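You operate a simulated robot arm through the tools that you are given. There is no shell and no other tool. Be economical: measure what you need, move in short steps, check, and stop when the job is done.

The job below is to be done with a simulated robot arm. You get a single attempt, and the scene is never put back.

## Task
Check the hardness tester on the test pin, then place the grey rack's bolt by the reading.
Fine: 35 HRC: bolt into the tester slide; any other reading: red rack. Raise the ram before the slide comes out; pin into its holder, slide left out.
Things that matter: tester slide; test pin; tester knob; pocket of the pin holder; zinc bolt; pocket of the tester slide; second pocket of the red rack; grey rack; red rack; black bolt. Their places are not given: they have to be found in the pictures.

The check looks at the end state, three seconds after you hand in, the way a careful person would. Anything else that was tipped, shoved, dropped, spilled or broken makes it a failure.

## Robot
A 6-joint arm with a two-finger parallel gripper, fixed in place. Base frame: the origin is at the foot of the arm, x ahead of it, y to its left, z up. Units: mm, rad, N and s.
With the tool pointing down near the work surface it reaches from about 100 to 540 mm from the base axis. Its first joint turns from -1.152 to 1.152 rad. Payload 2.9 kg.
Tool frame: the origin (TCP) lies between the finger pads and is the grasp point; the fingertips stand 30 mm ahead of it; z points along the fingers, y is the line along which they close. Largest opening 110 mm; finger width 20, thickness 10; the body of the gripper, 48 by 112 mm, starts 55 mm behind the TCP.
Orientation is that of the tool frame in the base frame, as a unit quaternion [w, x, y, z]. With the fingers straight down and closing along the base's y, the tool's x points along the base's -x, its y along +y and its z along -z.

## Interface
- The arm moves only by the tool apply_moves. Its arguments are lists of equal length, an entry for each row: "hand": the finger opening in mm, from 0 to 110; "slide": the shift along the base's x, y, z in units of 20 mm (1.0 is 20 mm), a list of three; "turn": the turn, a rotation vector about the base's x, y, z in units of 6 degrees (1.0 is 6 degrees), a list of three. In form: {"hand": [hand, ...], "slide": [[dx, dy, dz], ...], "turn": [[wx, wy, wz], ...]}. A call has 1 to 12 rows; each row shifts and turns the commanded pose from where the row before left it. A call with a number of a shift or a turn outside -1 to 1 is refused whole. Each row takes 0.2 s and may step no farther than 50 mm and 0.15 rad from the row before; otherwise, or with a gripper value out of range, the whole call is refused. Where a pose cannot be reached the arm comes as near as it can. A force on the tool above 70 N (or 10 N above the force at the start of the call, whichever is more), or a blocked arm, ends the call early, and 0.2 s more pass. The fingers move at their own pace (about 108 mm/s each) and stop on an object; they squeeze with about 27 N. The grip force told is the motor's: it shows also when the fingers shut on nothing. Time passes only in rows, and 0.2 s behind the last, so rows that do not move let the fingers close. The reply holds the time, the measured pose of the TCP, the force on the tool along the base axes, the opening and the grip force, in the units named above and with some noise.
- Cameras (640 x 400 px; columns grow to the right, rows downward): "scene" is fixed at [65.3, 420.3, 1407.9]; the picture's right is [-0.87, -0.50, 0.00], its down [-0.16, 0.29, -0.94] and it looks along [0.47, -0.82, -0.33] (base axes); focal length 321 px, centre (320, 200). "wrist" rides on the gripper at [-36, 0, -57] in the tool frame; the picture's right is [0.00, -1.00, 0.00], its down [0.97, 0.00, -0.24] and it looks along [0.24, 0.00, 0.97] (tool axes); focal length 218 px, centre (320, 200).
- get_image(camera): a new picture of that camera. No time passes.
- point_at(camera, pixels): there is no depth. For up to 12 entries [column, row, z] of the newest picture of that camera ("zoom" is the newest enlarged one), the place [x, y] in the base frame at which the ray of that pixel passes the height z, good to about 2 mm. No time passes.
- inspect(camera, box): a new picture of the part [left, top, right, bottom] of that camera's present view, enlarged. No time passes.
- sign_off(): hands the job in; it is judged then, once.

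Work in short steps. Measure before you move; look again where a grasp or a placing could have gone wrong, and mend it. You have 80 turns and 34 pictures in all, those below and enlarged ones among them. Open the gripper and draw the arm clear of the work before you hand the job in, unless the task says otherwise; then end with one line.

The tools are called after ">>>" as name(argument=value, ...) on one line, values as JSON. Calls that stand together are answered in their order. apply_moves: Moves the arm, as the interface text tells. Its arguments: {"type":"object","properties":{"hand":{"type":"array","items":{"type":"number"}},"slide":{"type":"array","items":{"type":"array","items":{"type":"number"}}},"turn":{"type":"array","items":{"type":"array","items":{"type":"number"}}}},"required":["hand","slide","turn"]} The other tools are called the same way: get_image (camera) takes a picture; point_at (camera, pixels) gives the place at which the rays of pixels pass given heights; inspect (camera, box) takes an enlarged picture of a part of a camera's view; sign_off () hands the job in.

At the start:

```text
clock: 0.0
tcp_pos: [314.2, -46.0, 1320.8]
ee_rot: [0.0, 0.001, 1.0, 0.0]
wrist_force: [-0.2, 0.0, 0.1]
opening: 110.0
grip_force: 0.1
```

scene: 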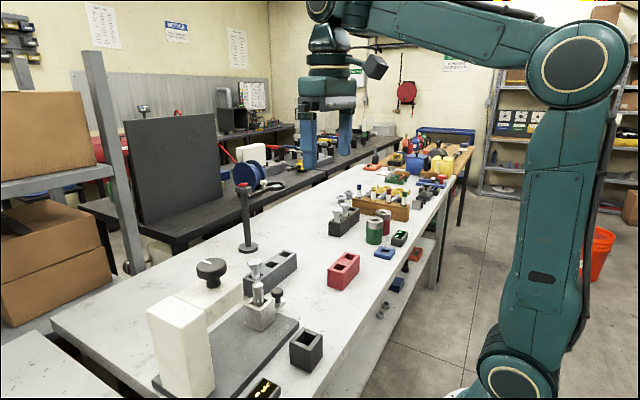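
wrist: 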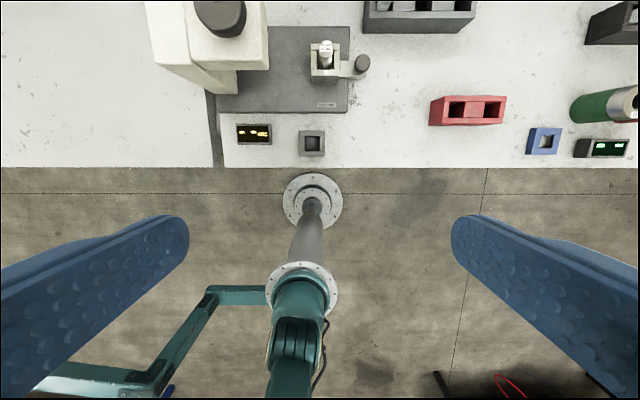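

The wrist view shows the tester, slide with test pin at (326,55), pin holder at (311,143), display at (254,133), and red rack at (467,110). I'll enlarge both views.

>>> inspect(camera="wrist", box=[140, 0, 400, 170])

>>> inspect(camera="scene", box=[140, 180, 380, 400])

>>> inspect(camera="wrist", box=[350, 0, 640, 180])

```text
2.35 times, centred on (270, 85) of wrist
```

zoom: 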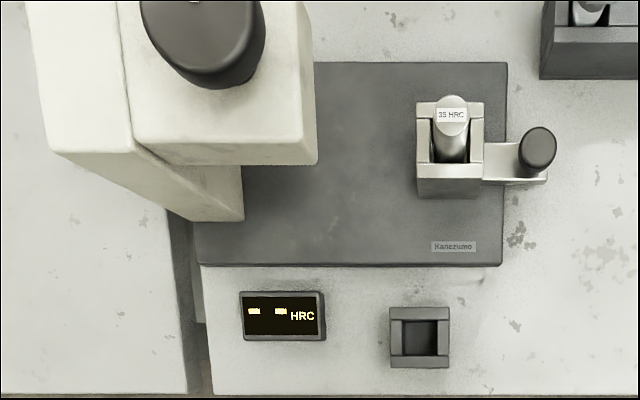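

```text
1.82 times, centred on (260, 290) of scene
```

zoom: 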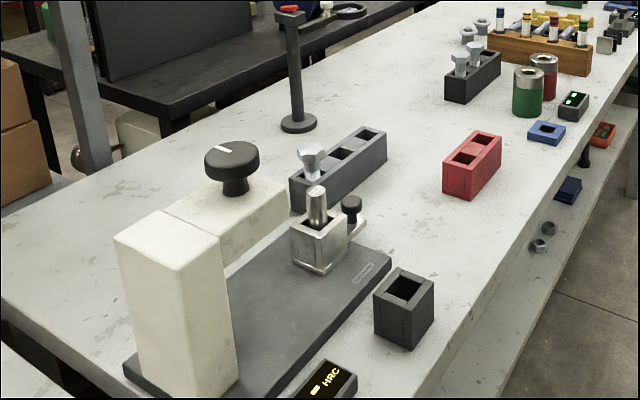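

```text
2.21 times, centred on (495, 90) of wrist
```

zoom: 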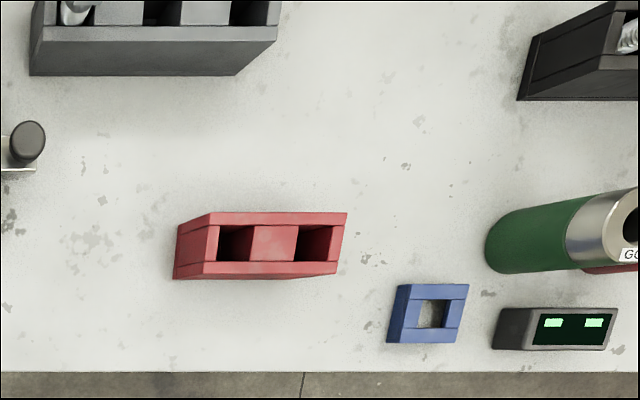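

Test pin label says 35 HRC, and it sits in the slide which is out; the display shows "-- HRC". I'll locate the items by intersecting rays from both cameras.

>>> point_at(camera="wrist", pixels=[[325.7, 48.8, 450], [325.7, 48.8, 500], [362.8, 62.9, 450], [362.8, 62.9, 500], [219, 12.6, 500], [219, 12.6, 600], [314.7, 143.7, 400], [314.7, 143.7, 450], [456, 111, 440], [493, 111, 440], [254, 135, 400], [326, 62, 440]])

>>> point_at(camera="scene", pixels=[[258, 284, 450], [258, 284, 500], [277, 294, 450], [277, 294, 500], [212, 262, 500], [212, 262, 600], [307, 339, 450], [337, 267, 450], [349, 258, 450], [253, 262, 450], [253, 262, 500]])

```text
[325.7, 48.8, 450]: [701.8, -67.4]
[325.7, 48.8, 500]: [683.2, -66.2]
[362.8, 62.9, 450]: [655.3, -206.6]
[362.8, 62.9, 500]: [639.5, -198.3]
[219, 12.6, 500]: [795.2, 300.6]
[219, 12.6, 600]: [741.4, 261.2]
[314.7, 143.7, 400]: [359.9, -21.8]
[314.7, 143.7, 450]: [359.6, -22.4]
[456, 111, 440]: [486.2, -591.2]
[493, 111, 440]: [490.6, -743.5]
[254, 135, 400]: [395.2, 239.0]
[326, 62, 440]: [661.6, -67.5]
```

```text
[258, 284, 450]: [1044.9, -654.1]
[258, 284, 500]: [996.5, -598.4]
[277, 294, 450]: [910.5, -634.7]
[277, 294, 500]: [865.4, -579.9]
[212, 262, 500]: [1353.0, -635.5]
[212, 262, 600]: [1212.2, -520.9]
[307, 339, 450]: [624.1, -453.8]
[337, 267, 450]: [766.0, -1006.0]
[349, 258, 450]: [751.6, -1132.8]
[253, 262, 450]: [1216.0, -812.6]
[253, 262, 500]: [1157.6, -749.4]
```

Triangulating shows the pin top near (500,-56,983) and the red rack near (413,-300,920), so the table is really well above z=400 (about 860). I'll go forward at a safe height to look from closer.

>>> apply_moves(hand=[110, 110, 110, 110, 110, 110, 110, 110], slide=[[1, 0, 0], [1, 0, 0], [1, 0, 0], [1, 0, 0], [1, -0.5, 0], [1, -0.5, 0], [1, -0.5, 0], [1, -0.5, 0]], turn=[[0, 0, 0], [0, 0, 0], [0, 0, 0], [0, 0, 0], [0, 0, 0], [0, 0, 0], [0, 0, 0], [0, 0, 0]])

>>> get_image(camera="wrist")

```text
clock: 1.8
tcp_pos: [477.4, -83.2, 1320.9]
ee_rot: [0.014, 0.002, 1.0, -0.003]
wrist_force: [15.1, -2.3, -21.1]
opening: 110.2
grip_force: 0.0
stopped in row 8: the force on the tool passed its limit (the readings are from after the stop); the commanded pose is now the measured one
```

```text
28 pictures are left
```

wrist: 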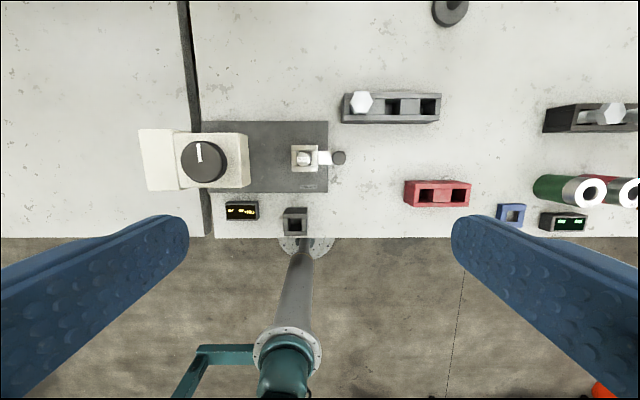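

The pin appears at (304,158), confirming it at about (495,-55,983). The arm is near its reach up here, so I go lower and slightly back, and undo the small tilt.

>>> apply_moves(hand=[110, 110, 110, 110, 110, 110], slide=[[-1, 0, 0], [-0.5, 0, -1], [0, 0, -1], [0, 0, -1], [0, 0, -1], [0, 0, 0]], turn=[[0, 0.27, 0], [0, 0, 0], [0, 0, 0], [0, 0, 0], [0, 0, 0], [0, 0, 0]])

>>> get_image(camera="wrist")

```text
clock: 3.2
tcp_pos: [445.4, -81.9, 1240.9]
ee_rot: [-0.003, 0.001, 1.0, -0.002]
wrist_force: [0.6, -0.1, -0.3]
opening: 109.9
grip_force: 0.0
```

```text
27 pictures are left
```

wrist: 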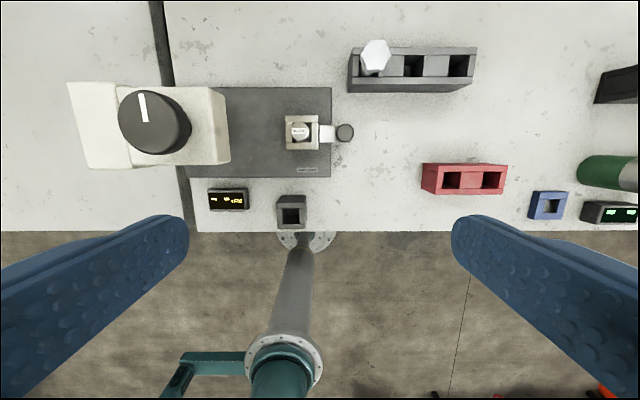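

Now get candidate positions at several heights for pairing between the two cameras.

>>> point_at(camera="wrist", pixels=[[331, 178, 870], [292, 216, 900], [292, 216, 870], [452, 180, 900], [493, 181, 900], [375, 57, 960], [415, 65, 900], [300, 132, 980], [345, 132, 930], [154, 121, 1100], [302, 140, 940], [345, 132, 980]])

>>> point_at(camera="scene", pixels=[[298.5, 324, 850], [298.5, 324, 890], [306, 338, 900], [336, 267, 900], [349, 257, 900], [254, 261, 960], [258, 284, 980], [277, 289.5, 930], [212, 260, 1100], [277, 289.5, 980]])

>>> inspect(camera="wrist", box=[180, 30, 500, 230])

```text
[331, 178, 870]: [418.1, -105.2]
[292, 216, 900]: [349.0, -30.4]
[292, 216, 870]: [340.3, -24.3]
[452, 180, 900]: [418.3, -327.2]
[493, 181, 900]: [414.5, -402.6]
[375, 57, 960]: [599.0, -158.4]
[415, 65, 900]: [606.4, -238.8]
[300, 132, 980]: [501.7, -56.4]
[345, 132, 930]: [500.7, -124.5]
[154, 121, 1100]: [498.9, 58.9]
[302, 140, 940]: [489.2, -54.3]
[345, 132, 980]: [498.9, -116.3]
```

```text
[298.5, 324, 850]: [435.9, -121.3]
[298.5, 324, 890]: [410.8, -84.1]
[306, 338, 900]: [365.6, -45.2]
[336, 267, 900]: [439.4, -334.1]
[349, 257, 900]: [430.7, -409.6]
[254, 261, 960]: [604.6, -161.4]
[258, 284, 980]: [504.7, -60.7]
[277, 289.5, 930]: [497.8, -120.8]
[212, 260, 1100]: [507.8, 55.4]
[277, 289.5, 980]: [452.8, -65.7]
```

```text
2.00 times, centred on (340, 130) of wrist
```

zoom: 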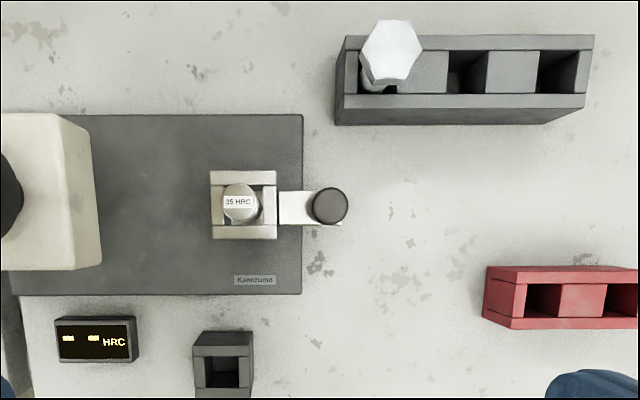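

Positions agree: pin (502,-57,980), slide handle knob (499,-121,~930), tester knob (501,57,1100), bolt head (601,-160,960), plate top near 870. I look closer at the tester side-on to see the handle and head.

>>> inspect(camera="scene", box=[170, 230, 310, 350])

```text
3.33 times, centred on (240, 290) of scene
```

zoom: 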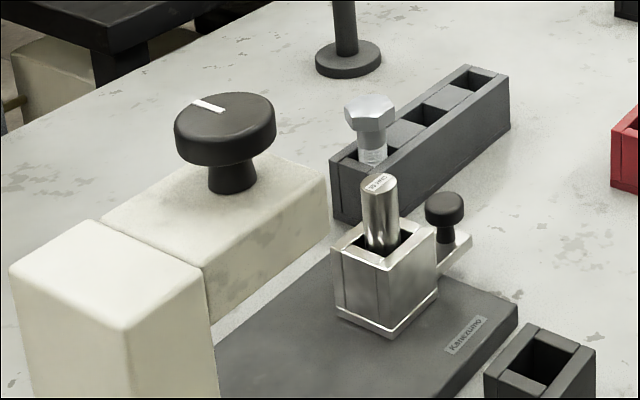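

Handle is a black mushroom knob (~30 mm) at (499,-121,~922) and the tester head's bottom is at about z=1014 with its right edge near y=16. I'll turn the gripper -90° about z so the fingers close along x and go over the handle.

>>> apply_moves(hand=[110, 110, 110, 110, 110, 110, 90, 80, 70, 70, 70, 70], slide=[[0, 0, 0], [0, -0.5, 0], [0, -0.5, 0], [0, -0.5, 0], [0, -0.5, 0], [0, -0.5, 0], [0, -0.5, -0.5], [0, -0.5, -0.5], [0.5, -0.5, -0.5], [0.5, 0, -0.5], [0.5, 0, -0.5], [0.5, 0, -0.5]], turn=[[0, 0, -1], [0, 0, -1], [0, 0, -1], [0, 0, -1], [0, 0, -1], [0, 0, -1], [0, 0, -1], [0, 0, -1], [0, 0, -1], [0, 0, -1], [0, 0, -1], [0, 0, -1]])

>>> apply_moves(hand=[70, 70, 70, 70, 70, 70, 70, 70], slide=[[0.5, 0, -0.5], [0, 0, -0.5], [0, 0, -0.5], [0, 0, 0], [0, 0, 0], [0, 0, 0], [0, 0, 0], [0, 0, 0]], turn=[[0, 0, -1], [0, 0, -1], [0, 0, -1], [1, 0, 0], [1, 0, 0], [1, 0, 0], [0.3, 0, 0], [0, 0, 0]])

>>> get_image(camera="wrist")

```text
clock: 5.8
tcp_pos: [489.9, -165.0, 1180.6]
ee_rot: [-0.003, 0.589, 0.808, 0.001]
wrist_force: [0.2, -0.4, -0.4]
opening: 70.1
grip_force: 0.1
```

```text
clock: 7.6
tcp_pos: [467.4, -185.6, 1124.8]
ee_rot: [-0.073, 0.705, 0.701, 0.08]
wrist_force: [0.7, 0.4, 0.4]
opening: 69.7
grip_force: 0.0
out of reach, approached as far as the arm can: row 4, 5, 6, 7
```

```text
24 pictures are left
```

wrist: 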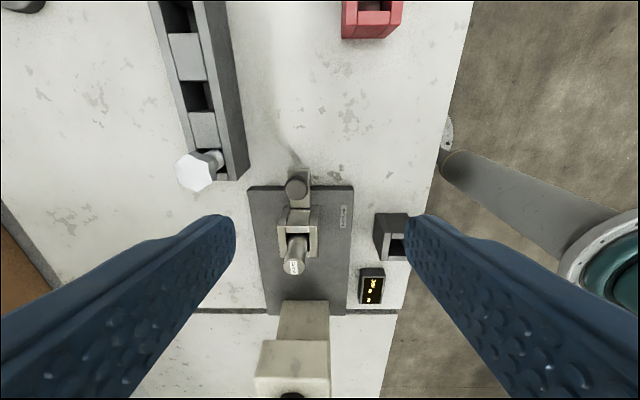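

The reach was limited with tilt at this height; the commanded pose should be reachable lower down. I descend to about z=1000 at y≈-165, clear of everything.

>>> apply_moves(hand=[70, 70, 70, 70, 70, 70, 70, 70], slide=[[0, 0, -1], [0, 0, -1], [0, 0, -1], [0, 0, -1], [0, 0, -1], [0, 0, -1], [0, 0, -0.6], [0, 0, 0]], turn=[[0, 0, 0], [0, 0, 0], [0, 0, 0], [0, 0, 0], [0, 0, 0], [0, 0, 0], [0, 0, 0], [0, 0, 0]])

>>> get_image(camera="wrist")

```text
clock: 9.4
tcp_pos: [467.0, -185.4, 991.7]
ee_rot: [-0.075, 0.704, 0.702, 0.079]
wrist_force: [0.5, 0.1, 0.0]
opening: 69.9
grip_force: 0.2
```

```text
23 pictures are left
```

wrist: 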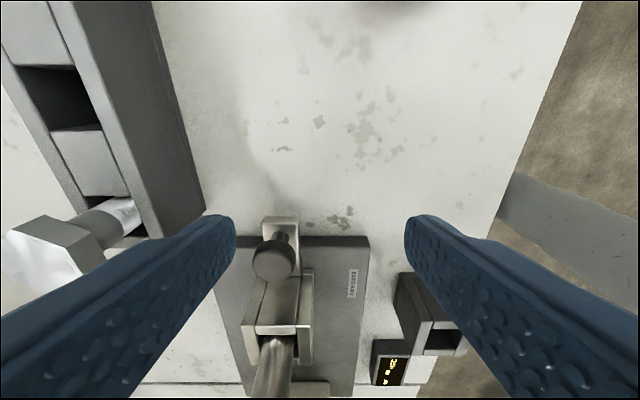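

Handle knob at (275,258) in this view; I check its place and height by ray.

>>> point_at(camera="wrist", pixels=[[275, 262, 930], [275, 262, 915], [252, 262, 922], [298, 262, 922], [280, 222, 890], [264, 222, 890], [298, 222, 890]])

>>> inspect(camera="wrist", box=[200, 200, 440, 400])

```text
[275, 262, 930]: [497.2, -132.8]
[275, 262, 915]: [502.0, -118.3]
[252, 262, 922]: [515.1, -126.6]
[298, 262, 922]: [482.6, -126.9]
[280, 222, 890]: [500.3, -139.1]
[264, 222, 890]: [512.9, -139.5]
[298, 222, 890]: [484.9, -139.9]
```

```text
2.00 times, centred on (320, 300) of wrist
```

zoom: 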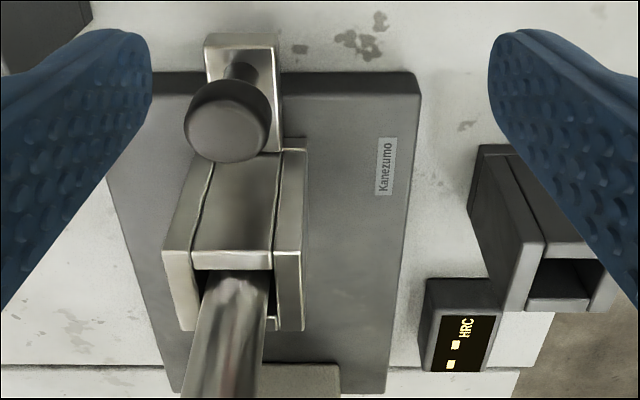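

Knob at about (499,-122,920). I move over it at the present height first, then descend, fingers at 70 mm.

>>> apply_moves(hand=[70, 70, 70, 70, 70], slide=[[0.4, 0.8, 0], [0.4, 0.8, 0], [0.4, 0.8, 0], [0.4, 0.72, 0], [0, 0, 0]], turn=[[0, 0, 0], [0, 0, 0], [0, 0, 0], [0, 0, 0], [0, 0, 0]])

```text
clock: 10.6
tcp_pos: [500.4, -121.8, 990.9]
ee_rot: [-0.074, 0.705, 0.701, 0.08]
wrist_force: [-0.3, 0.1, -0.6]
opening: 70.1
grip_force: 0.0
```

Over the knob at z=991. I add a bit more tilt and descend to z≈928.

>>> apply_moves(hand=[70, 70, 70, 70, 70, 70], slide=[[0, 0, -1], [0, 0, -1], [0, 0, 0], [0, 0, -0.6], [0, 0, -0.5], [0, 0, 0]], turn=[[0, 0, 0], [0, 0, 0], [1, 0, 0], [0, 0, 0], [0, 0, 0], [0, 0, 0]])

>>> get_image(camera="wrist")

>>> inspect(camera="scene", box=[170, 200, 350, 350])

```text
clock: 12.0
tcp_pos: [499.7, -121.0, 929.9]
ee_rot: [-0.112, 0.7, 0.696, 0.117]
wrist_force: [0.6, 0.6, 0.2]
opening: 70.0
grip_force: 0.1
```

```text
21 pictures are left
```

wrist: 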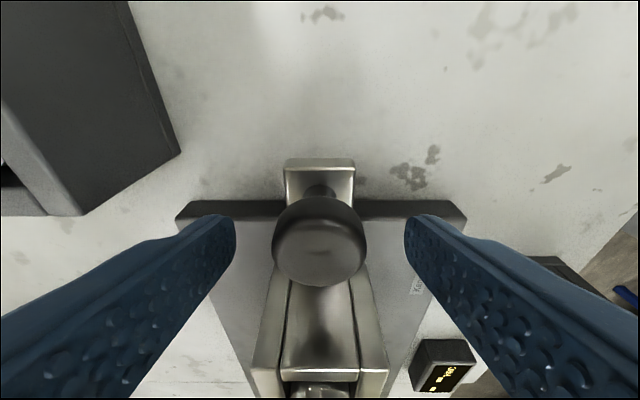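

```text
2.67 times, centred on (260, 275) of scene
```

zoom: 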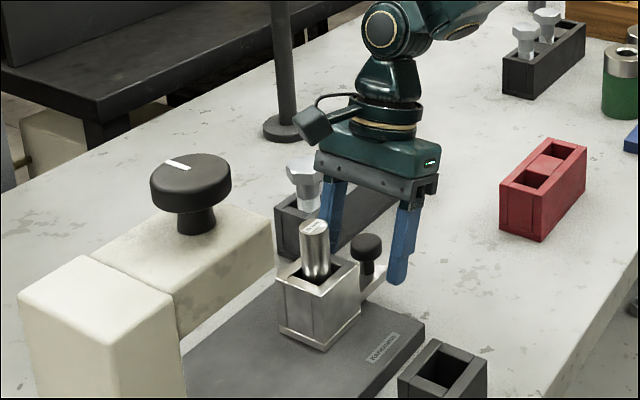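

The knob is centred between the fingers in x (col 320), slightly short in y. I nudge -3 mm in y and z and close.

>>> apply_moves(hand=[70, 20, 15, 15, 15], slide=[[0, -0.15, -0.15], [0, 0, 0], [0, 0, 0], [0, 0, 0], [0, 0, 0]], turn=[[0, 0, 0], [0, 0, 0], [0, 0, 0], [0, 0, 0], [0, 0, 0]])

```text
clock: 13.2
tcp_pos: [500.3, -126.3, 927.5]
ee_rot: [-0.112, 0.699, 0.697, 0.115]
wrist_force: [2.6, 1.5, -0.5]
opening: 29.2
grip_force: 45.2
```

Handle gripped at 29 mm. I push it along +y in short steps, watching the force.

>>> apply_moves(hand=[15, 15, 15, 15, 15, 15, 15, 15], slide=[[0, 0.5, 0], [0, 0.5, 0], [0, 0.5, 0], [0, 0.5, 0], [0, 0.5, 0], [0, 0.5, 0], [0, 0.5, 0], [0, 0.5, 0]], turn=[[0, 0, 0], [0, 0, 0], [0, 0, 0], [0, 0, 0], [0, 0, 0], [0, 0, 0], [0, 0, 0], [0, 0, 0]])

```text
clock: 15.0
tcp_pos: [500.2, -47.1, 927.5]
ee_rot: [-0.112, 0.699, 0.697, 0.118]
wrist_force: [7.5, 0.9, 11.0]
opening: 29.2
grip_force: 45.2
```

The slide follows freely (y=-47). I continue in smaller steps until it stops.

>>> apply_moves(hand=[15, 15, 15, 15, 15, 15, 15, 15], slide=[[0, 0.4, 0], [0, 0.4, 0], [0, 0.3, 0], [0, 0.3, 0], [0, 0.2, 0], [0, 0.2, 0], [0, 0.2, 0], [0, 0, 0]], turn=[[0, 0, 0], [0, 0, 0], [0, 0, 0], [0, 0, 0], [0, 0, 0], [0, 0, 0], [0, 0, 0], [0, 0, 0]])

>>> inspect(camera="scene", box=[150, 200, 330, 350])

```text
clock: 16.3
tcp_pos: [500.4, -24.3, 926.6]
ee_rot: [-0.108, 0.705, 0.691, 0.117]
wrist_force: [-5.2, -16.6, 1.8]
opening: 29.3
grip_force: 45.0
stopped in row 6: the force on the tool passed its limit (the readings are from after the stop); the commanded pose is now the measured one
```

```text
2.67 times, centred on (240, 275) of scene
```

zoom: 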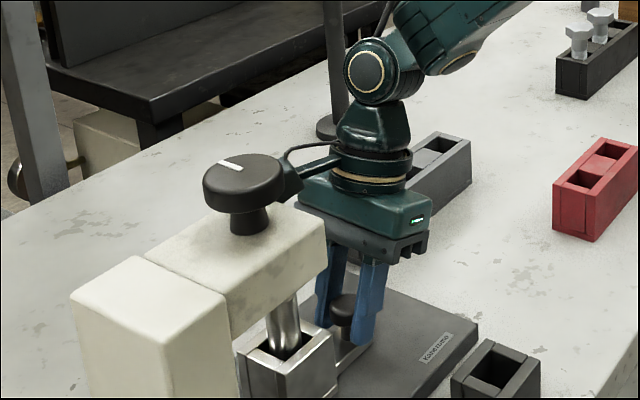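

Stopped at y=-24 with a force; it may be the end stop or something touching. I check in both views whether the gripper is clear of the tester head.

>>> inspect(camera="scene", box=[200, 230, 300, 310])

>>> get_image(camera="wrist")

```text
5.00 times, centred on (250, 270) of scene
```

zoom: 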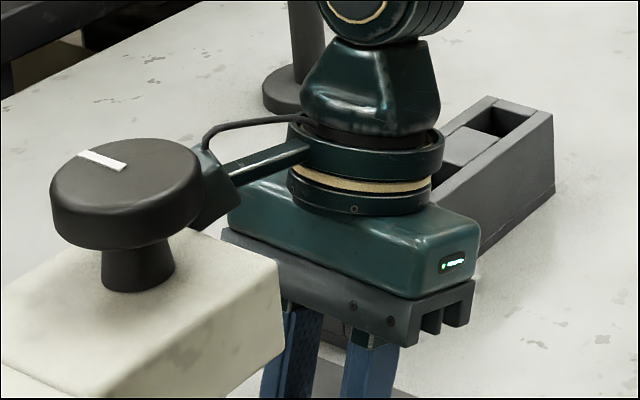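

```text
17 pictures are left
```

wrist: 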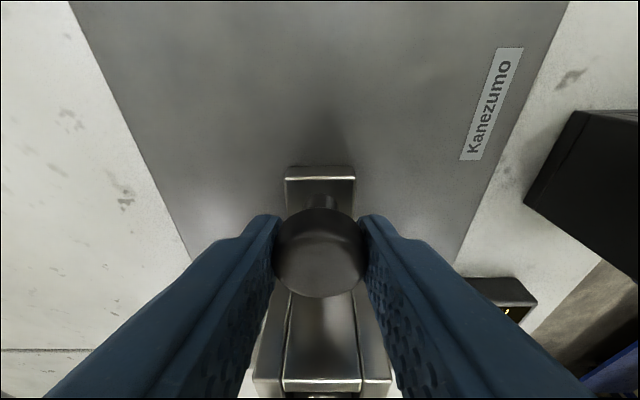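

The wrist housing box on the gripper's +y side, at about (500,12,1070), is up against the tester knob, so this isn't the slide's end stop. I back off 10 mm, release, and withdraw up and toward -y. Then I'll flip the gripper 180° so that box faces away.

>>> apply_moves(hand=[15, 15, 70, 70, 70, 70, 70, 70, 70, 70], slide=[[0, -0.25, 0], [0, -0.25, 0], [0, 0, 0], [0, 0, 0], [0, -0.35, 0.9], [0, -0.35, 0.9], [0, -1, 0.9], [0, -1, 0.9], [0, -1, 0.9], [0, 0, 0]], turn=[[0, 0, 0], [0, 0, 0], [0, 0, 0], [0, 0, 0], [0, 0, 0], [0, 0, 0], [0, 0, 0], [0, 0, 0], [0, 0, 0], [0, 0, 0]])

```text
clock: 18.5
tcp_pos: [500.1, -105.1, 1016.8]
ee_rot: [-0.108, 0.704, 0.692, 0.116]
wrist_force: [0.3, -0.3, -0.5]
opening: 69.9
grip_force: 0.0
```

Clear. I untilt, rise, pull back a bit, and start the 180° turn about z.

>>> apply_moves(hand=[70, 70, 70, 70, 70, 70, 70, 70, 70, 70, 70, 70], slide=[[-1, -0.5, 1], [-1, -0.5, 1], [-1, -0.5, 1], [-0.5, 0, 1], [0, 0, 0], [0, 0, 0], [0, 0, 0], [0, 0, 0], [0, 0, 0], [0, 0, 0], [0, 0, 0], [0, 0, 0]], turn=[[-1, 0, 0], [-1, 0, 0], [-1, 0, 0], [-0.2, 0, 0], [0, 0, 1], [0, 0, 1], [0, 0, 1], [0, 0, 1], [0, 0, 1], [0, 0, 1], [0, 0, 1], [0, 0, 1]])

>>> apply_moves(hand=[70, 70, 70, 70, 70, 70, 70, 70, 70, 70, 70, 70], slide=[[0, 0, 0], [0, 0, 0], [0, 0, 0], [0, 0, 0], [0, 0, 0], [0, 0, 0], [0, 0, 0], [0, 0, 0], [0, 0, 0], [0, 0, 0], [0, 0, 0], [0, 0, 0]], turn=[[0, 0, 1], [0, 0, 1], [0, 0, 1], [0, 0, 1], [0, 0, 1], [0, 0, 1], [0, 0, 1], [0, 0, 1], [0, 0, 1], [0, 0, 1], [0, 0, 1], [0, 0, 1]])

>>> apply_moves(hand=[70, 70, 70, 70, 70, 70, 70, 70, 70, 70], slide=[[0, 0, 0], [0, 0, 0], [0, 0, 0], [0, 0, 0], [0, 0, 0], [0, 0, 0], [0, 0, 0], [0, 0, 0], [0, 0, 0], [0, 0, 0]], turn=[[0, 0, 1], [0, 0, 1], [0, 0, 1], [0, 0, 1], [0, 0, 1], [0, 0, 1], [0, 0, 1], [0, 0, 1], [0, 0, 1], [0, 0, 1]])

```text
clock: 21.1
tcp_pos: [430.1, -136.3, 1097.3]
ee_rot: [0.01, 0.365, 0.931, 0.004]
wrist_force: [0.3, 0.0, -0.3]
opening: 70.0
grip_force: 0.1
```

```text
clock: 23.7
tcp_pos: [428.6, -136.8, 1095.6]
ee_rot: [0.006, -0.254, 0.967, 0.008]
wrist_force: [0.2, -0.5, -0.4]
opening: 70.1
grip_force: 0.1
```

```text
clock: 25.9
tcp_pos: [431.1, -136.8, 1097.6]
ee_rot: [0.001, -0.702, 0.712, 0.01]
wrist_force: [-0.5, -0.4, 1.3]
opening: 70.2
grip_force: 0.0
```

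Flipped. I go back over the handle (now near y=-32) with the lean toward -y, approaching from -y side.

>>> apply_moves(hand=[70, 70, 70, 70, 70, 70, 70, 70, 70], slide=[[0.9, 0.5, 0], [0.9, 0.5, 0], [0.9, 0.5, 0], [0.75, 0.5, -1], [0, 0.5, -1], [0, 0.5, -1], [0, 0, -1], [0, 0, -0.5], [0, 0, 0]], turn=[[0, 0, 0], [0, 0, 0], [0, 0, 0], [1, 0, 0], [1, 0, 0], [1, 0, 0], [0.2, 0, 0], [0, 0, 0], [0, 0, 0]])

>>> get_image(camera="wrist")

```text
clock: 27.9
tcp_pos: [497.0, -74.1, 1008.5]
ee_rot: [0.118, -0.693, 0.7, 0.129]
wrist_force: [0.6, -0.3, 0.3]
opening: 70.1
grip_force: 0.1
```

```text
16 pictures are left
```

wrist: 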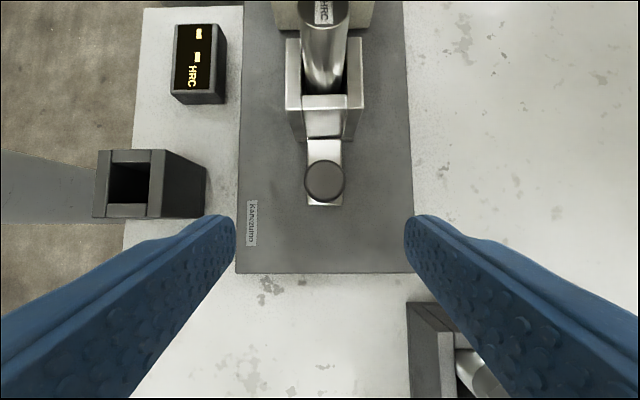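

>>> point_at(camera="wrist", pixels=[[325, 181, 920], [325, 181, 928], [128, 178, 900], [128, 178, 910]])

```text
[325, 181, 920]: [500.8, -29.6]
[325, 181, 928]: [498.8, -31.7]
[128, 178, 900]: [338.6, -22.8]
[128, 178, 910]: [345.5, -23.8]
```

The handle knob is at (500,-30). I descend to (500,-32,926) and grip.

>>> apply_moves(hand=[70, 70, 70, 70, 70, 70, 70, 15, 15, 15], slide=[[0.15, 0.42, -0.82], [0, 0.42, -0.82], [0, 0.42, -0.82], [0, 0.42, -0.82], [0, 0.42, -0.82], [0, 0, 0], [0, 0, 0], [0, 0, 0], [0, 0, 0], [0, 0, 0]], turn=[[0, 0, 0], [0, 0, 0], [0, 0, 0], [0, 0, 0], [0, 0, 0], [0, 0, 0], [0, 0, 0], [0, 0, 0], [0, 0, 0], [0, 0, 0]])

>>> apply_moves(hand=[15, 15, 15, 15, 15, 15, 15, 15, 15], slide=[[0, 0.25, 0], [0, 0.25, 0], [0, 0.2, 0], [0, 0.2, 0], [0, 0.2, 0], [0, 0.2, 0], [0, 0.2, 0], [0, 0.2, 0], [0, 0, 0]], turn=[[0, 0, 0], [0, 0, 0], [0, 0, 0], [0, 0, 0], [0, 0, 0], [0, 0, 0], [0, 0, 0], [0, 0, 0], [0, 0, 0]])

```text
clock: 30.1
tcp_pos: [500.9, -34.1, 925.4]
ee_rot: [0.118, -0.692, 0.701, 0.129]
wrist_force: [-1.1, 0.0, -1.6]
opening: 29.2
grip_force: 44.5
```

```text
clock: 32.1
tcp_pos: [499.8, -4.2, 926.5]
ee_rot: [0.114, -0.69, 0.702, 0.13]
wrist_force: [-18.9, -30.5, -6.3]
opening: 29.5
grip_force: 44.7
```

Force has risen to 30 N with the handle at y≈-2: the slide is at its end stop. I release, withdraw and look.

>>> apply_moves(hand=[15, 70, 70, 70, 70, 70, 70, 70, 70, 70], slide=[[0, -0.1, 0], [0, 0, 0], [0, 0, 0], [0, -0.4, 0.9], [0, -0.4, 0.9], [0, -0.6, 1], [0, -0.6, 1], [0, -0.6, 1], [0, -0.6, 1], [0, 0, 0]], turn=[[0, 0, 0], [0, 0, 0], [0, 0, 0], [0, 0, 0], [0, 0, 0], [0, 0, 0], [0, 0, 0], [0, 0, 0], [0, 0, 0], [0, 0, 0]])

>>> get_image(camera="wrist")

```text
clock: 34.3
tcp_pos: [502.2, -66.9, 1042.3]
ee_rot: [0.118, -0.693, 0.7, 0.13]
wrist_force: [-0.6, 0.2, -0.3]
opening: 70.1
grip_force: 0.0
```

```text
15 pictures are left
```

wrist: 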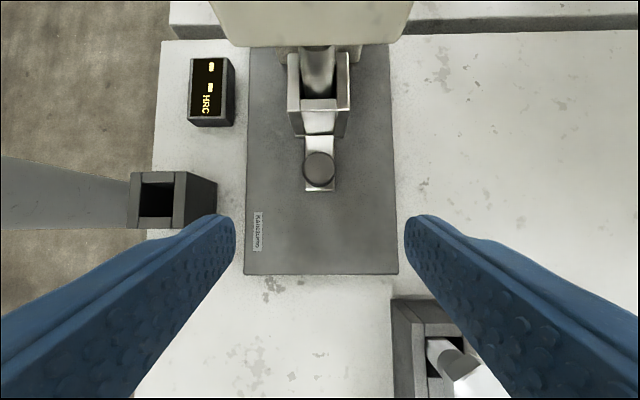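

The slide is fully home and the pin is under the head. Now I untilt, rise to z≈1170 and move over the tester knob at (501,57).

>>> apply_moves(hand=[70, 70, 84, 84, 84, 84, 84, 84, 84, 84, 84], slide=[[0, -0.5, 1], [0, 0, 1], [0, 0, 1], [0, 0, 1], [0, 0, 1], [0, 0, 1], [0, 1, 0.4], [0, 1, 0], [0, 1, 0], [0, 1, 0], [0, 0, 0]], turn=[[-1, 0, 0], [-1, 0, 0], [-1, 0, 0], [-0.4, 0, 0], [0, 0, 0], [0, 0, 0], [0, 0, 0], [0, 0, 0], [0, 0, 0], [0, 0, 0], [0, 0, 0]])

>>> get_image(camera="wrist")

```text
clock: 36.7
tcp_pos: [501.3, 4.1, 1170.3]
ee_rot: [-0.006, -0.702, 0.712, 0.002]
wrist_force: [-0.5, 0.3, -1.2]
opening: 83.9
grip_force: 0.1
```

```text
14 pictures are left
```

wrist: 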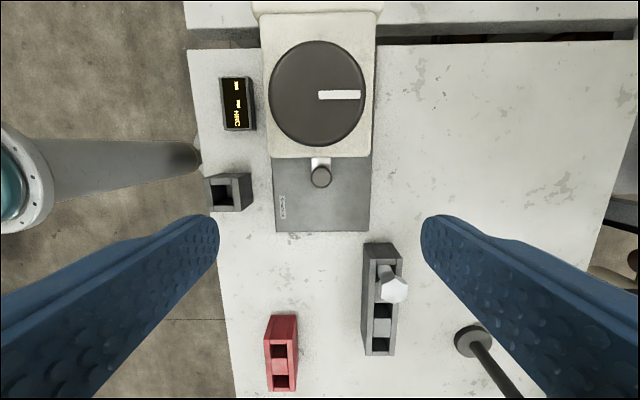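

>>> point_at(camera="wrist", pixels=[[317, 92, 1100], [317, 92, 1090], [269, 92, 1095], [366, 92, 1095], [318, 177, 922]])

```text
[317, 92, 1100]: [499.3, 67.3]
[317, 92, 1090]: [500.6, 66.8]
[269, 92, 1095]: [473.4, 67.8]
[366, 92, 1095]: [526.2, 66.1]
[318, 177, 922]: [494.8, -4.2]
```

Combining views, the tester knob is at about (500,64), top z≈1090. I move over it and descend to TCP 1086 with an 84 mm opening.

>>> apply_moves(hand=[84, 84, 84, 84, 84, 84, 84, 84, 84, 84], slide=[[-0.05, 1, 0], [0, 1, 0], [0, 1, 0], [0, 0, -1], [0, 0, -1], [0, 0, -0.8], [0, 0, -0.5], [0, 0, -0.5], [0, 0, -0.4], [0, 0, 0]], turn=[[0, 0, 0], [0, 0, 0], [0, 0, 0], [0, 0, 0], [0, 0, 0], [0, 0, 0], [0, 0, 0], [0, 0, 0], [0, 0, 0], [0, 0, 0]])

>>> inspect(camera="scene", box=[140, 180, 320, 330])

```text
clock: 38.9
tcp_pos: [502.3, 63.9, 1086.6]
ee_rot: [-0.006, -0.702, 0.712, 0.003]
wrist_force: [-0.4, -0.2, 0.1]
opening: 84.1
grip_force: 0.1
```

```text
2.67 times, centred on (230, 255) of scene
```

zoom: 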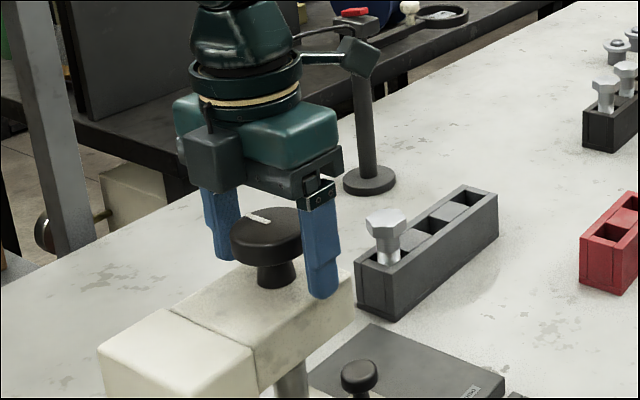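

The fingers straddle the knob above the head. I close and turn clockwise (-z) 30° first, watching for resistance.

>>> apply_moves(hand=[40, 40, 40, 40, 40, 40, 40, 40, 40, 40], slide=[[0, 0, 0], [0, 0, 0], [0, 0, 0], [0, 0, 0], [0, 0, 0], [0, 0, 0], [0, 0, 0], [0, 0, 0], [0, 0, 0], [0, 0, 0]], turn=[[0, 0, 0], [0, 0, 0], [0, 0, 0], [0, 0, -1], [0, 0, -1], [0, 0, -1], [0, 0, -1], [0, 0, -1], [0, 0, 0], [0, 0, 0]])

>>> get_image(camera="wrist")

```text
clock: 41.1
tcp_pos: [498.3, 64.1, 1087.0]
ee_rot: [-0.007, -0.495, 0.869, 0.005]
wrist_force: [-21.4, 13.6, 5.8]
opening: 53.6
grip_force: 45.6
```

```text
12 pictures are left
```

wrist: 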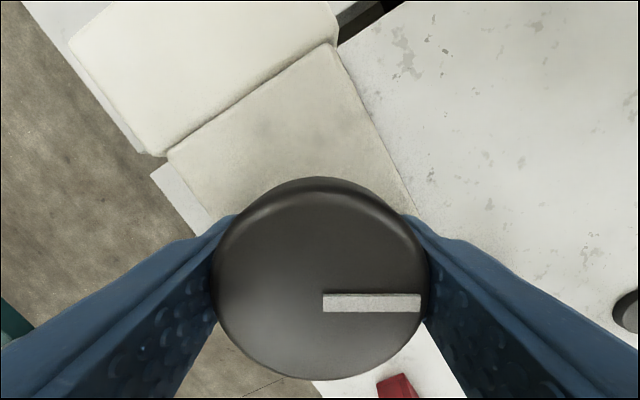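

The pointer still points at the right finger, so the knob turned with the gripper. I keep turning clockwise another 60°.

>>> apply_moves(hand=[40, 40, 40, 40, 40, 40, 40, 40, 40, 40, 40], slide=[[0, 0, 0], [0, 0, 0], [0, 0, 0], [0, 0, 0], [0, 0, 0], [0, 0, 0], [0, 0, 0], [0, 0, 0], [0, 0, 0], [0, 0, 0], [0, 0, 0]], turn=[[0, 0, -1], [0, 0, -1], [0, 0, -1], [0, 0, -1], [0, 0, -1], [0, 0, -1], [0, 0, -1], [0, 0, -1], [0, 0, -1], [0, 0, -1], [0, 0, 0]])

>>> inspect(camera="scene", box=[160, 240, 320, 400])

```text
clock: 43.5
tcp_pos: [500.6, 65.4, 1087.3]
ee_rot: [-0.003, 0.006, 1.0, 0.007]
wrist_force: [-23.0, 23.1, 14.8]
opening: 53.6
grip_force: 45.4
```

```text
2.50 times, centred on (240, 320) of scene
```

zoom: 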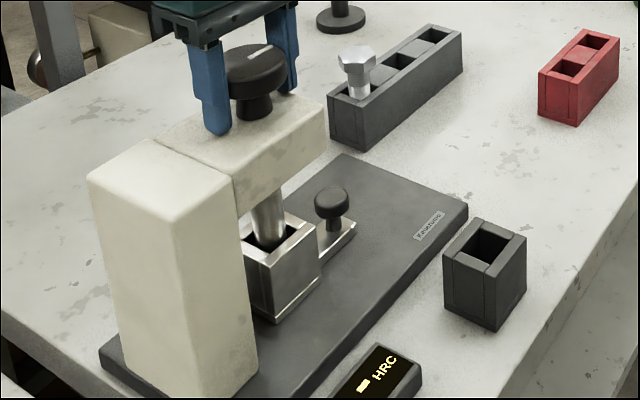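

Turned 90°; the visible display (≈(375,375) zoomed) still shows a dash. I continue clockwise, another 72°.

>>> apply_moves(hand=[40, 40, 40, 40, 40, 40, 40, 40, 40, 40, 40, 40], slide=[[0, 0, 0], [0, 0, 0], [0, 0, 0], [0, 0, 0], [0, 0, 0], [0, 0, 0], [0, 0, 0], [0, 0, 0], [0, 0, 0], [0, 0, 0], [0, 0, 0], [0, 0, 0]], turn=[[0, 0, -1], [0, 0, -1], [0, 0, -1], [0, 0, -1], [0, 0, -1], [0, 0, -1], [0, 0, -1], [0, 0, -1], [0, 0, -1], [0, 0, -1], [0, 0, -1], [0, 0, -1]])

>>> get_image(camera="scene")

```text
clock: 46.1
tcp_pos: [500.2, 64.9, 1086.0]
ee_rot: [0.001, 0.594, 0.804, 0.007]
wrist_force: [-16.8, 15.3, 11.2]
opening: 53.6
grip_force: 44.8
```

```text
10 pictures are left
```

scene: 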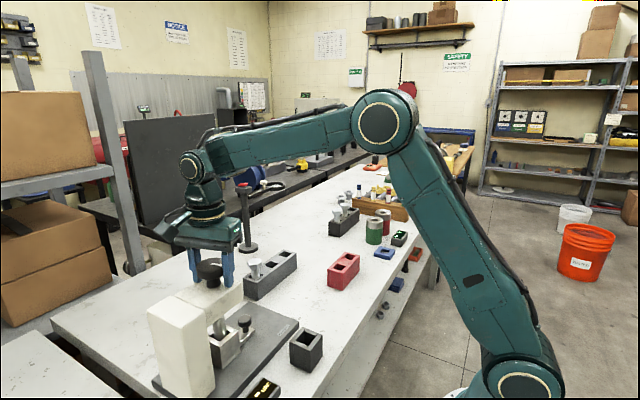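

Turned 162° so far. I turn 18° more (to 180°) and zoom on the display and ram.

>>> apply_moves(hand=[40, 40, 40, 40, 40], slide=[[0, 0, 0], [0, 0, 0], [0, 0, 0], [0, 0, 0], [0, 0, 0]], turn=[[0, 0, -1], [0, 0, -1], [0, 0, -1], [0, 0, 0], [0, 0, 0]])

>>> inspect(camera="scene", box=[180, 250, 300, 400])

```text
clock: 47.3
tcp_pos: [500.0, 64.5, 1086.2]
ee_rot: [0.004, 0.712, 0.702, 0.008]
wrist_force: [-17.5, 16.1, 15.2]
opening: 52.9
grip_force: 45.0
```

```text
2.67 times, centred on (240, 325) of scene
```

zoom: 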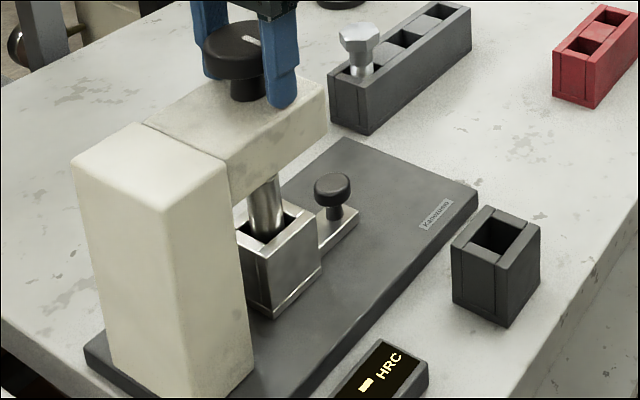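

The display still shows a dash, and the opening changed a little, so the knob may have slipped. I look at the pointer through the wrist camera.

>>> get_image(camera="wrist")

```text
8 pictures are left
```

wrist: 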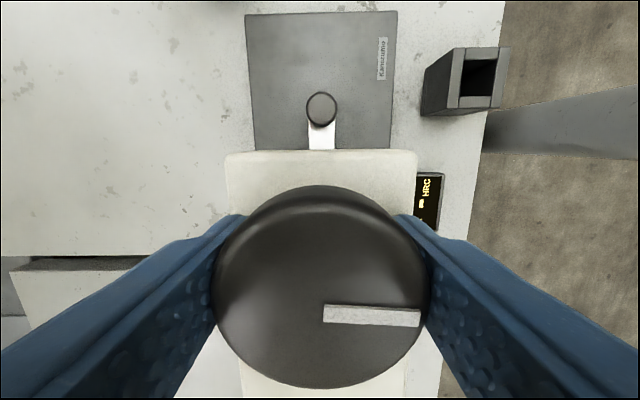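

The knob follows (pointer still by the right finger, a few degrees ahead), no hard stop yet and no reading. I turn on, another 60°.

>>> apply_moves(hand=[40, 40, 40, 40, 40, 40, 40, 40, 40, 40, 40], slide=[[0, 0, 0], [0, 0, 0], [0, 0, 0], [0, 0, 0], [0, 0, 0], [0, 0, 0], [0, 0, 0], [0, 0, 0], [0, 0, 0], [0, 0, 0], [0, 0, 0]], turn=[[0, 0, -1], [0, 0, -1], [0, 0, -1], [0, 0, -1], [0, 0, -1], [0, 0, -1], [0, 0, -1], [0, 0, -1], [0, 0, -1], [0, 0, -1], [0, 0, 0]])

```text
clock: 49.7
tcp_pos: [498.6, 65.7, 1085.3]
ee_rot: [0.005, 0.968, 0.253, 0.001]
wrist_force: [-24.6, 17.0, 8.1]
opening: 53.3
grip_force: 44.9
```

Yaw is now 240° from the start. From here the wrist camera should see the display over the knob; I look.

>>> get_image(camera="wrist")

```text
7 pictures are left
```

wrist: 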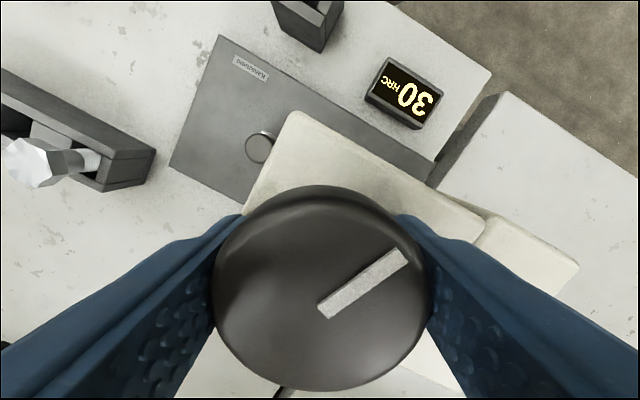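

A reading has appeared; at (408,92) it looks like 30 HRC, upside-down in this view. I zoom in to be certain, since 30 versus 35 decides everything.

>>> inspect(camera="wrist", box=[364, 56, 444, 132])

```text
5.26 times, centred on (404, 94) of wrist
```

zoom: 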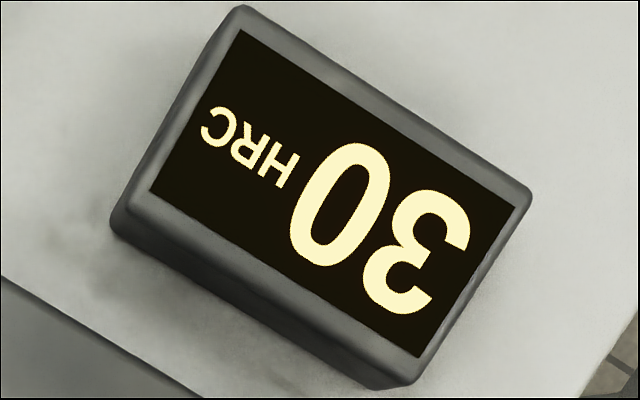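

It reads 30 HRC, not 35, so the bolt goes to the red rack. I turn the knob back counter-clockwise all the way (240°) to raise the ram.

>>> apply_moves(hand=[40, 40, 40, 40, 40, 40, 40, 40, 40, 40, 40, 40], slide=[[0, 0, 0], [0, 0, 0], [0, 0, 0], [0, 0, 0], [0, 0, 0], [0, 0, 0], [0, 0, 0], [0, 0, 0], [0, 0, 0], [0, 0, 0], [0, 0, 0], [0, 0, 0]], turn=[[0, 0, 1], [0, 0, 1], [0, 0, 1], [0, 0, 1], [0, 0, 1], [0, 0, 1], [0, 0, 1], [0, 0, 1], [0, 0, 1], [0, 0, 1], [0, 0, 1], [0, 0, 1]])

>>> apply_moves(hand=[40, 40, 40, 40, 40, 40, 40, 40, 40, 40, 40, 40], slide=[[0, 0, 0], [0, 0, 0], [0, 0, 0], [0, 0, 0], [0, 0, 0], [0, 0, 0], [0, 0, 0], [0, 0, 0], [0, 0, 0], [0, 0, 0], [0, 0, 0], [0, 0, 0]], turn=[[0, 0, 1], [0, 0, 1], [0, 0, 1], [0, 0, 1], [0, 0, 1], [0, 0, 1], [0, 0, 1], [0, 0, 1], [0, 0, 1], [0, 0, 1], [0, 0, 1], [0, 0, 1]])

>>> apply_moves(hand=[40, 40, 40, 40, 40, 40, 40, 40, 40, 40, 40, 40], slide=[[0, 0, 0], [0, 0, 0], [0, 0, 0], [0, 0, 0], [0, 0, 0], [0, 0, 0], [0, 0, 0], [0, 0, 0], [0, 0, 0], [0, 0, 0], [0, 0, 0], [0, 0, 0]], turn=[[0, 0, 1], [0, 0, 1], [0, 0, 1], [0, 0, 1], [0, 0, 1], [0, 0, 1], [0, 0, 1], [0, 0, 1], [0, 0, 1], [0, 0, 1], [0, 0, 1], [0, 0, 1]])

```text
clock: 52.3
tcp_pos: [501.1, 64.8, 1084.4]
ee_rot: [0.002, 0.633, 0.774, 0.005]
wrist_force: [-18.9, 25.1, 9.5]
opening: 53.5
grip_force: 44.8
```

```text
clock: 54.9
tcp_pos: [500.8, 64.8, 1085.1]
ee_rot: [-0.001, 0.055, 0.998, 0.008]
wrist_force: [5.1, 29.2, -0.2]
opening: 53.3
grip_force: 44.8
```

```text
clock: 57.5
tcp_pos: [499.4, 63.7, 1085.2]
ee_rot: [-0.007, -0.54, 0.842, 0.005]
wrist_force: [-22.8, 16.5, 7.3]
opening: 53.7
grip_force: 13.9
```

I finish the last 24°, then open, rise and move toward the handle's -y side.

>>> apply_moves(hand=[40, 40, 40, 40, 40, 84, 84, 84, 84, 84, 84, 84], slide=[[0, 0, 0], [0, 0, 0], [0, 0, 0], [0, 0, 0], [0, 0, 0], [0, 0, 0], [0, 0, 0], [0, 0, 1], [0, 0, 1], [0, 0, 1], [0, 0, 1], [0, 0, 0]], turn=[[0, 0, 1], [0, 0, 1], [0, 0, 1], [0, 0, 1], [0, 0, 0], [0, 0, 0], [0, 0, 0], [0, 0, 0], [0, 0, 0], [0, 0, 0], [0, 0, 0], [0, 0, 0]])

>>> apply_moves(hand=[84, 80, 70, 70, 70, 70, 70, 70], slide=[[0, -1, 0], [0, -1, 0], [0, -1, 0], [0, -1, 0], [0, -1, 0], [0, -1, 0], [0, -0.5, 0], [0, 0, 0]], turn=[[0, 0, 0], [0, 0, 0], [0, 0, 0], [0, 0, 0], [0, 0, 0], [0, 0, 0], [0, 0, 0], [0, 0, 0]])

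>>> get_image(camera="wrist")

```text
clock: 60.1
tcp_pos: [499.5, 62.8, 1164.2]
ee_rot: [-0.007, -0.702, 0.713, 0.003]
wrist_force: [0.2, 0.1, 0.2]
opening: 84.2
grip_force: 0.0
```

```text
clock: 61.9
tcp_pos: [500.7, -69.0, 1163.2]
ee_rot: [-0.007, -0.702, 0.712, 0.004]
wrist_force: [-0.4, -0.2, -0.1]
opening: 70.2
grip_force: 0.1
```

```text
5 pictures are left
```

wrist: 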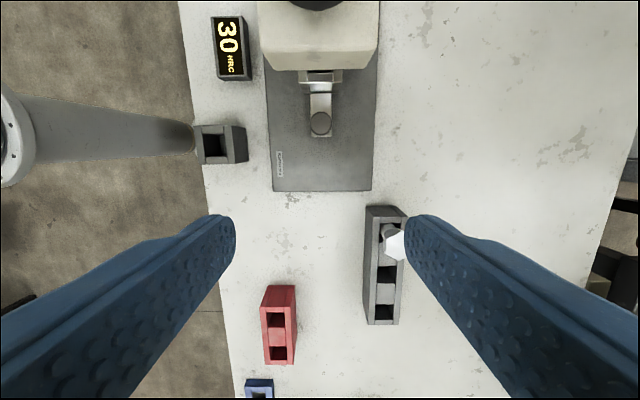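

The display clearly shows 30 HRC. While I have this view, I take the places of the holder, red pockets, bolt and handle.

>>> point_at(camera="wrist", pixels=[[211, 145, 905], [247, 144, 860], [276, 320, 905], [278, 353, 905], [297, 364, 905], [263, 308, 905], [395, 243, 965], [386, 272, 900], [384, 311, 900], [321, 123, 922], [263, 365, 905], [297, 307, 905]])

```text
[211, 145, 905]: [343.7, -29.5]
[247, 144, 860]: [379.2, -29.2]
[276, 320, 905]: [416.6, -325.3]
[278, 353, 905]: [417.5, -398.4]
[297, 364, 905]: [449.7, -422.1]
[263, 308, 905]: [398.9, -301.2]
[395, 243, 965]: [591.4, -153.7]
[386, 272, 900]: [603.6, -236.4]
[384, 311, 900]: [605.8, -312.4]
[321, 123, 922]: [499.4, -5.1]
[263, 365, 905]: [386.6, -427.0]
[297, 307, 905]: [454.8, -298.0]
```

I re-grip the handle the same way: tilt toward -y, go to (500,-49,1008), then descend to (500,-9,926) and close.

>>> apply_moves(hand=[70, 70, 70, 70, 70, 70, 70, 70, 70, 70], slide=[[0, 0, -1], [0, 0, -1], [0, 0, -1], [0, 0, -1], [0, 0, -1], [0, 0, -1], [0, 0, -1], [0, 0.5, -0.75], [0, 0.5, 0], [0, 0, 0]], turn=[[1, 0, 0], [1, 0, 0], [1, 0, 0], [0.4, 0, 0], [0, 0, 0], [0, 0, 0], [0, 0, 0], [0, 0, 0], [0, 0, 0], [0, 0, 0]])

>>> apply_moves(hand=[70, 70, 70, 70, 70, 70, 15, 15, 15, 15], slide=[[0, 0.4, -0.82], [0, 0.4, -0.82], [0, 0.4, -0.82], [0, 0.4, -0.82], [0, 0.4, -0.82], [0, 0, 0], [0, 0, 0], [0, 0, 0], [0, 0, 0], [0, 0, 0]], turn=[[0, 0, 0], [0, 0, 0], [0, 0, 0], [0, 0, 0], [0, 0, 0], [0, 0, 0], [0, 0, 0], [0, 0, 0], [0, 0, 0], [0, 0, 0]])

```text
clock: 64.1
tcp_pos: [509.3, -42.5, 1028.8]
ee_rot: [0.098, -0.695, 0.705, 0.097]
wrist_force: [0.2, 0.4, -0.3]
opening: 70.3
grip_force: 0.1
out of reach, approached as far as the arm can: row 1, 2
```

```text
clock: 66.3
tcp_pos: [505.9, -4.1, 942.4]
ee_rot: [0.089, -0.696, 0.705, 0.105]
wrist_force: [-46.9, 2.6, 10.1]
opening: 38.3
grip_force: 23.9
```

The pose had drifted (x=509, z high) due to reach limits up there, so the grip is lopsided with 47 N sideways. I open, correct by -9 mm in x and -16 mm in z, and close again.

>>> apply_moves(hand=[70, 70, 70], slide=[[0, 0, 0], [0, 0, 0], [0, 0, 0]], turn=[[0, 0, 0], [0, 0, 0], [0, 0, 0]])

```text
clock: 67.1
tcp_pos: [512.9, -3.4, 945.3]
ee_rot: [0.097, -0.696, 0.705, 0.096]
wrist_force: [0.3, -0.1, -0.3]
opening: 69.9
grip_force: 0.0
```

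>>> apply_moves(hand=[70, 70, 70, 70], slide=[[-0.62, -0.2, 0], [0, 0, -0.5], [0, 0, -0.45], [0, 0, 0]], turn=[[0, 0, 0], [0, 0, 0], [0, 0, 0], [0, 0, 0]])

```text
clock: 68.1
tcp_pos: [497.5, -7.5, 928.2]
ee_rot: [0.098, -0.695, 0.706, 0.096]
wrist_force: [-0.5, -0.7, -0.1]
opening: 70.0
grip_force: 0.1
```

Pose is (497.5,-7.5,928); I shift 2 mm in x and close on the handle.

>>> apply_moves(hand=[70, 15, 15, 15, 15], slide=[[0.12, 0, -0.1], [0, 0, 0], [0, 0, 0], [0, 0, 0], [0, 0, 0]], turn=[[0, 0, 0], [0, 0, 0], [0, 0, 0], [0, 0, 0], [0, 0, 0]])

```text
clock: 69.3
tcp_pos: [500.4, -7.1, 925.3]
ee_rot: [0.096, -0.696, 0.705, 0.098]
wrist_force: [-18.5, -0.2, 3.3]
opening: 29.5
grip_force: 44.8
```

Gripped at 29.5 mm. I pull the slide out along -y.

>>> apply_moves(hand=[15, 15, 15, 15, 15, 15, 15, 15, 15, 15], slide=[[0, -0.3, 0], [0, -0.5, 0], [0, -0.6, 0], [0, -0.6, 0], [0, -0.6, 0], [0, -0.6, 0], [0, -0.6, 0], [0, -0.6, 0], [0, -0.6, 0], [0, -0.4, 0]], turn=[[0, 0, 0], [0, 0, 0], [0, 0, 0], [0, 0, 0], [0, 0, 0], [0, 0, 0], [0, 0, 0], [0, 0, 0], [0, 0, 0], [0, 0, 0]])

>>> apply_moves(hand=[15, 15, 15], slide=[[0, -0.3, 0], [0, -0.2, 0], [0, 0, 0]], turn=[[0, 0, 0], [0, 0, 0], [0, 0, 0]])

```text
clock: 71.5
tcp_pos: [500.7, -113.5, 925.5]
ee_rot: [0.097, -0.696, 0.705, 0.098]
wrist_force: [-18.4, 1.3, -1.2]
opening: 29.3
grip_force: 44.7
```

```text
clock: 72.3
tcp_pos: [498.8, -124.0, 925.6]
ee_rot: [0.098, -0.695, 0.705, 0.097]
wrist_force: [-17.8, 0.0, 4.7]
opening: 29.4
grip_force: 45.0
```

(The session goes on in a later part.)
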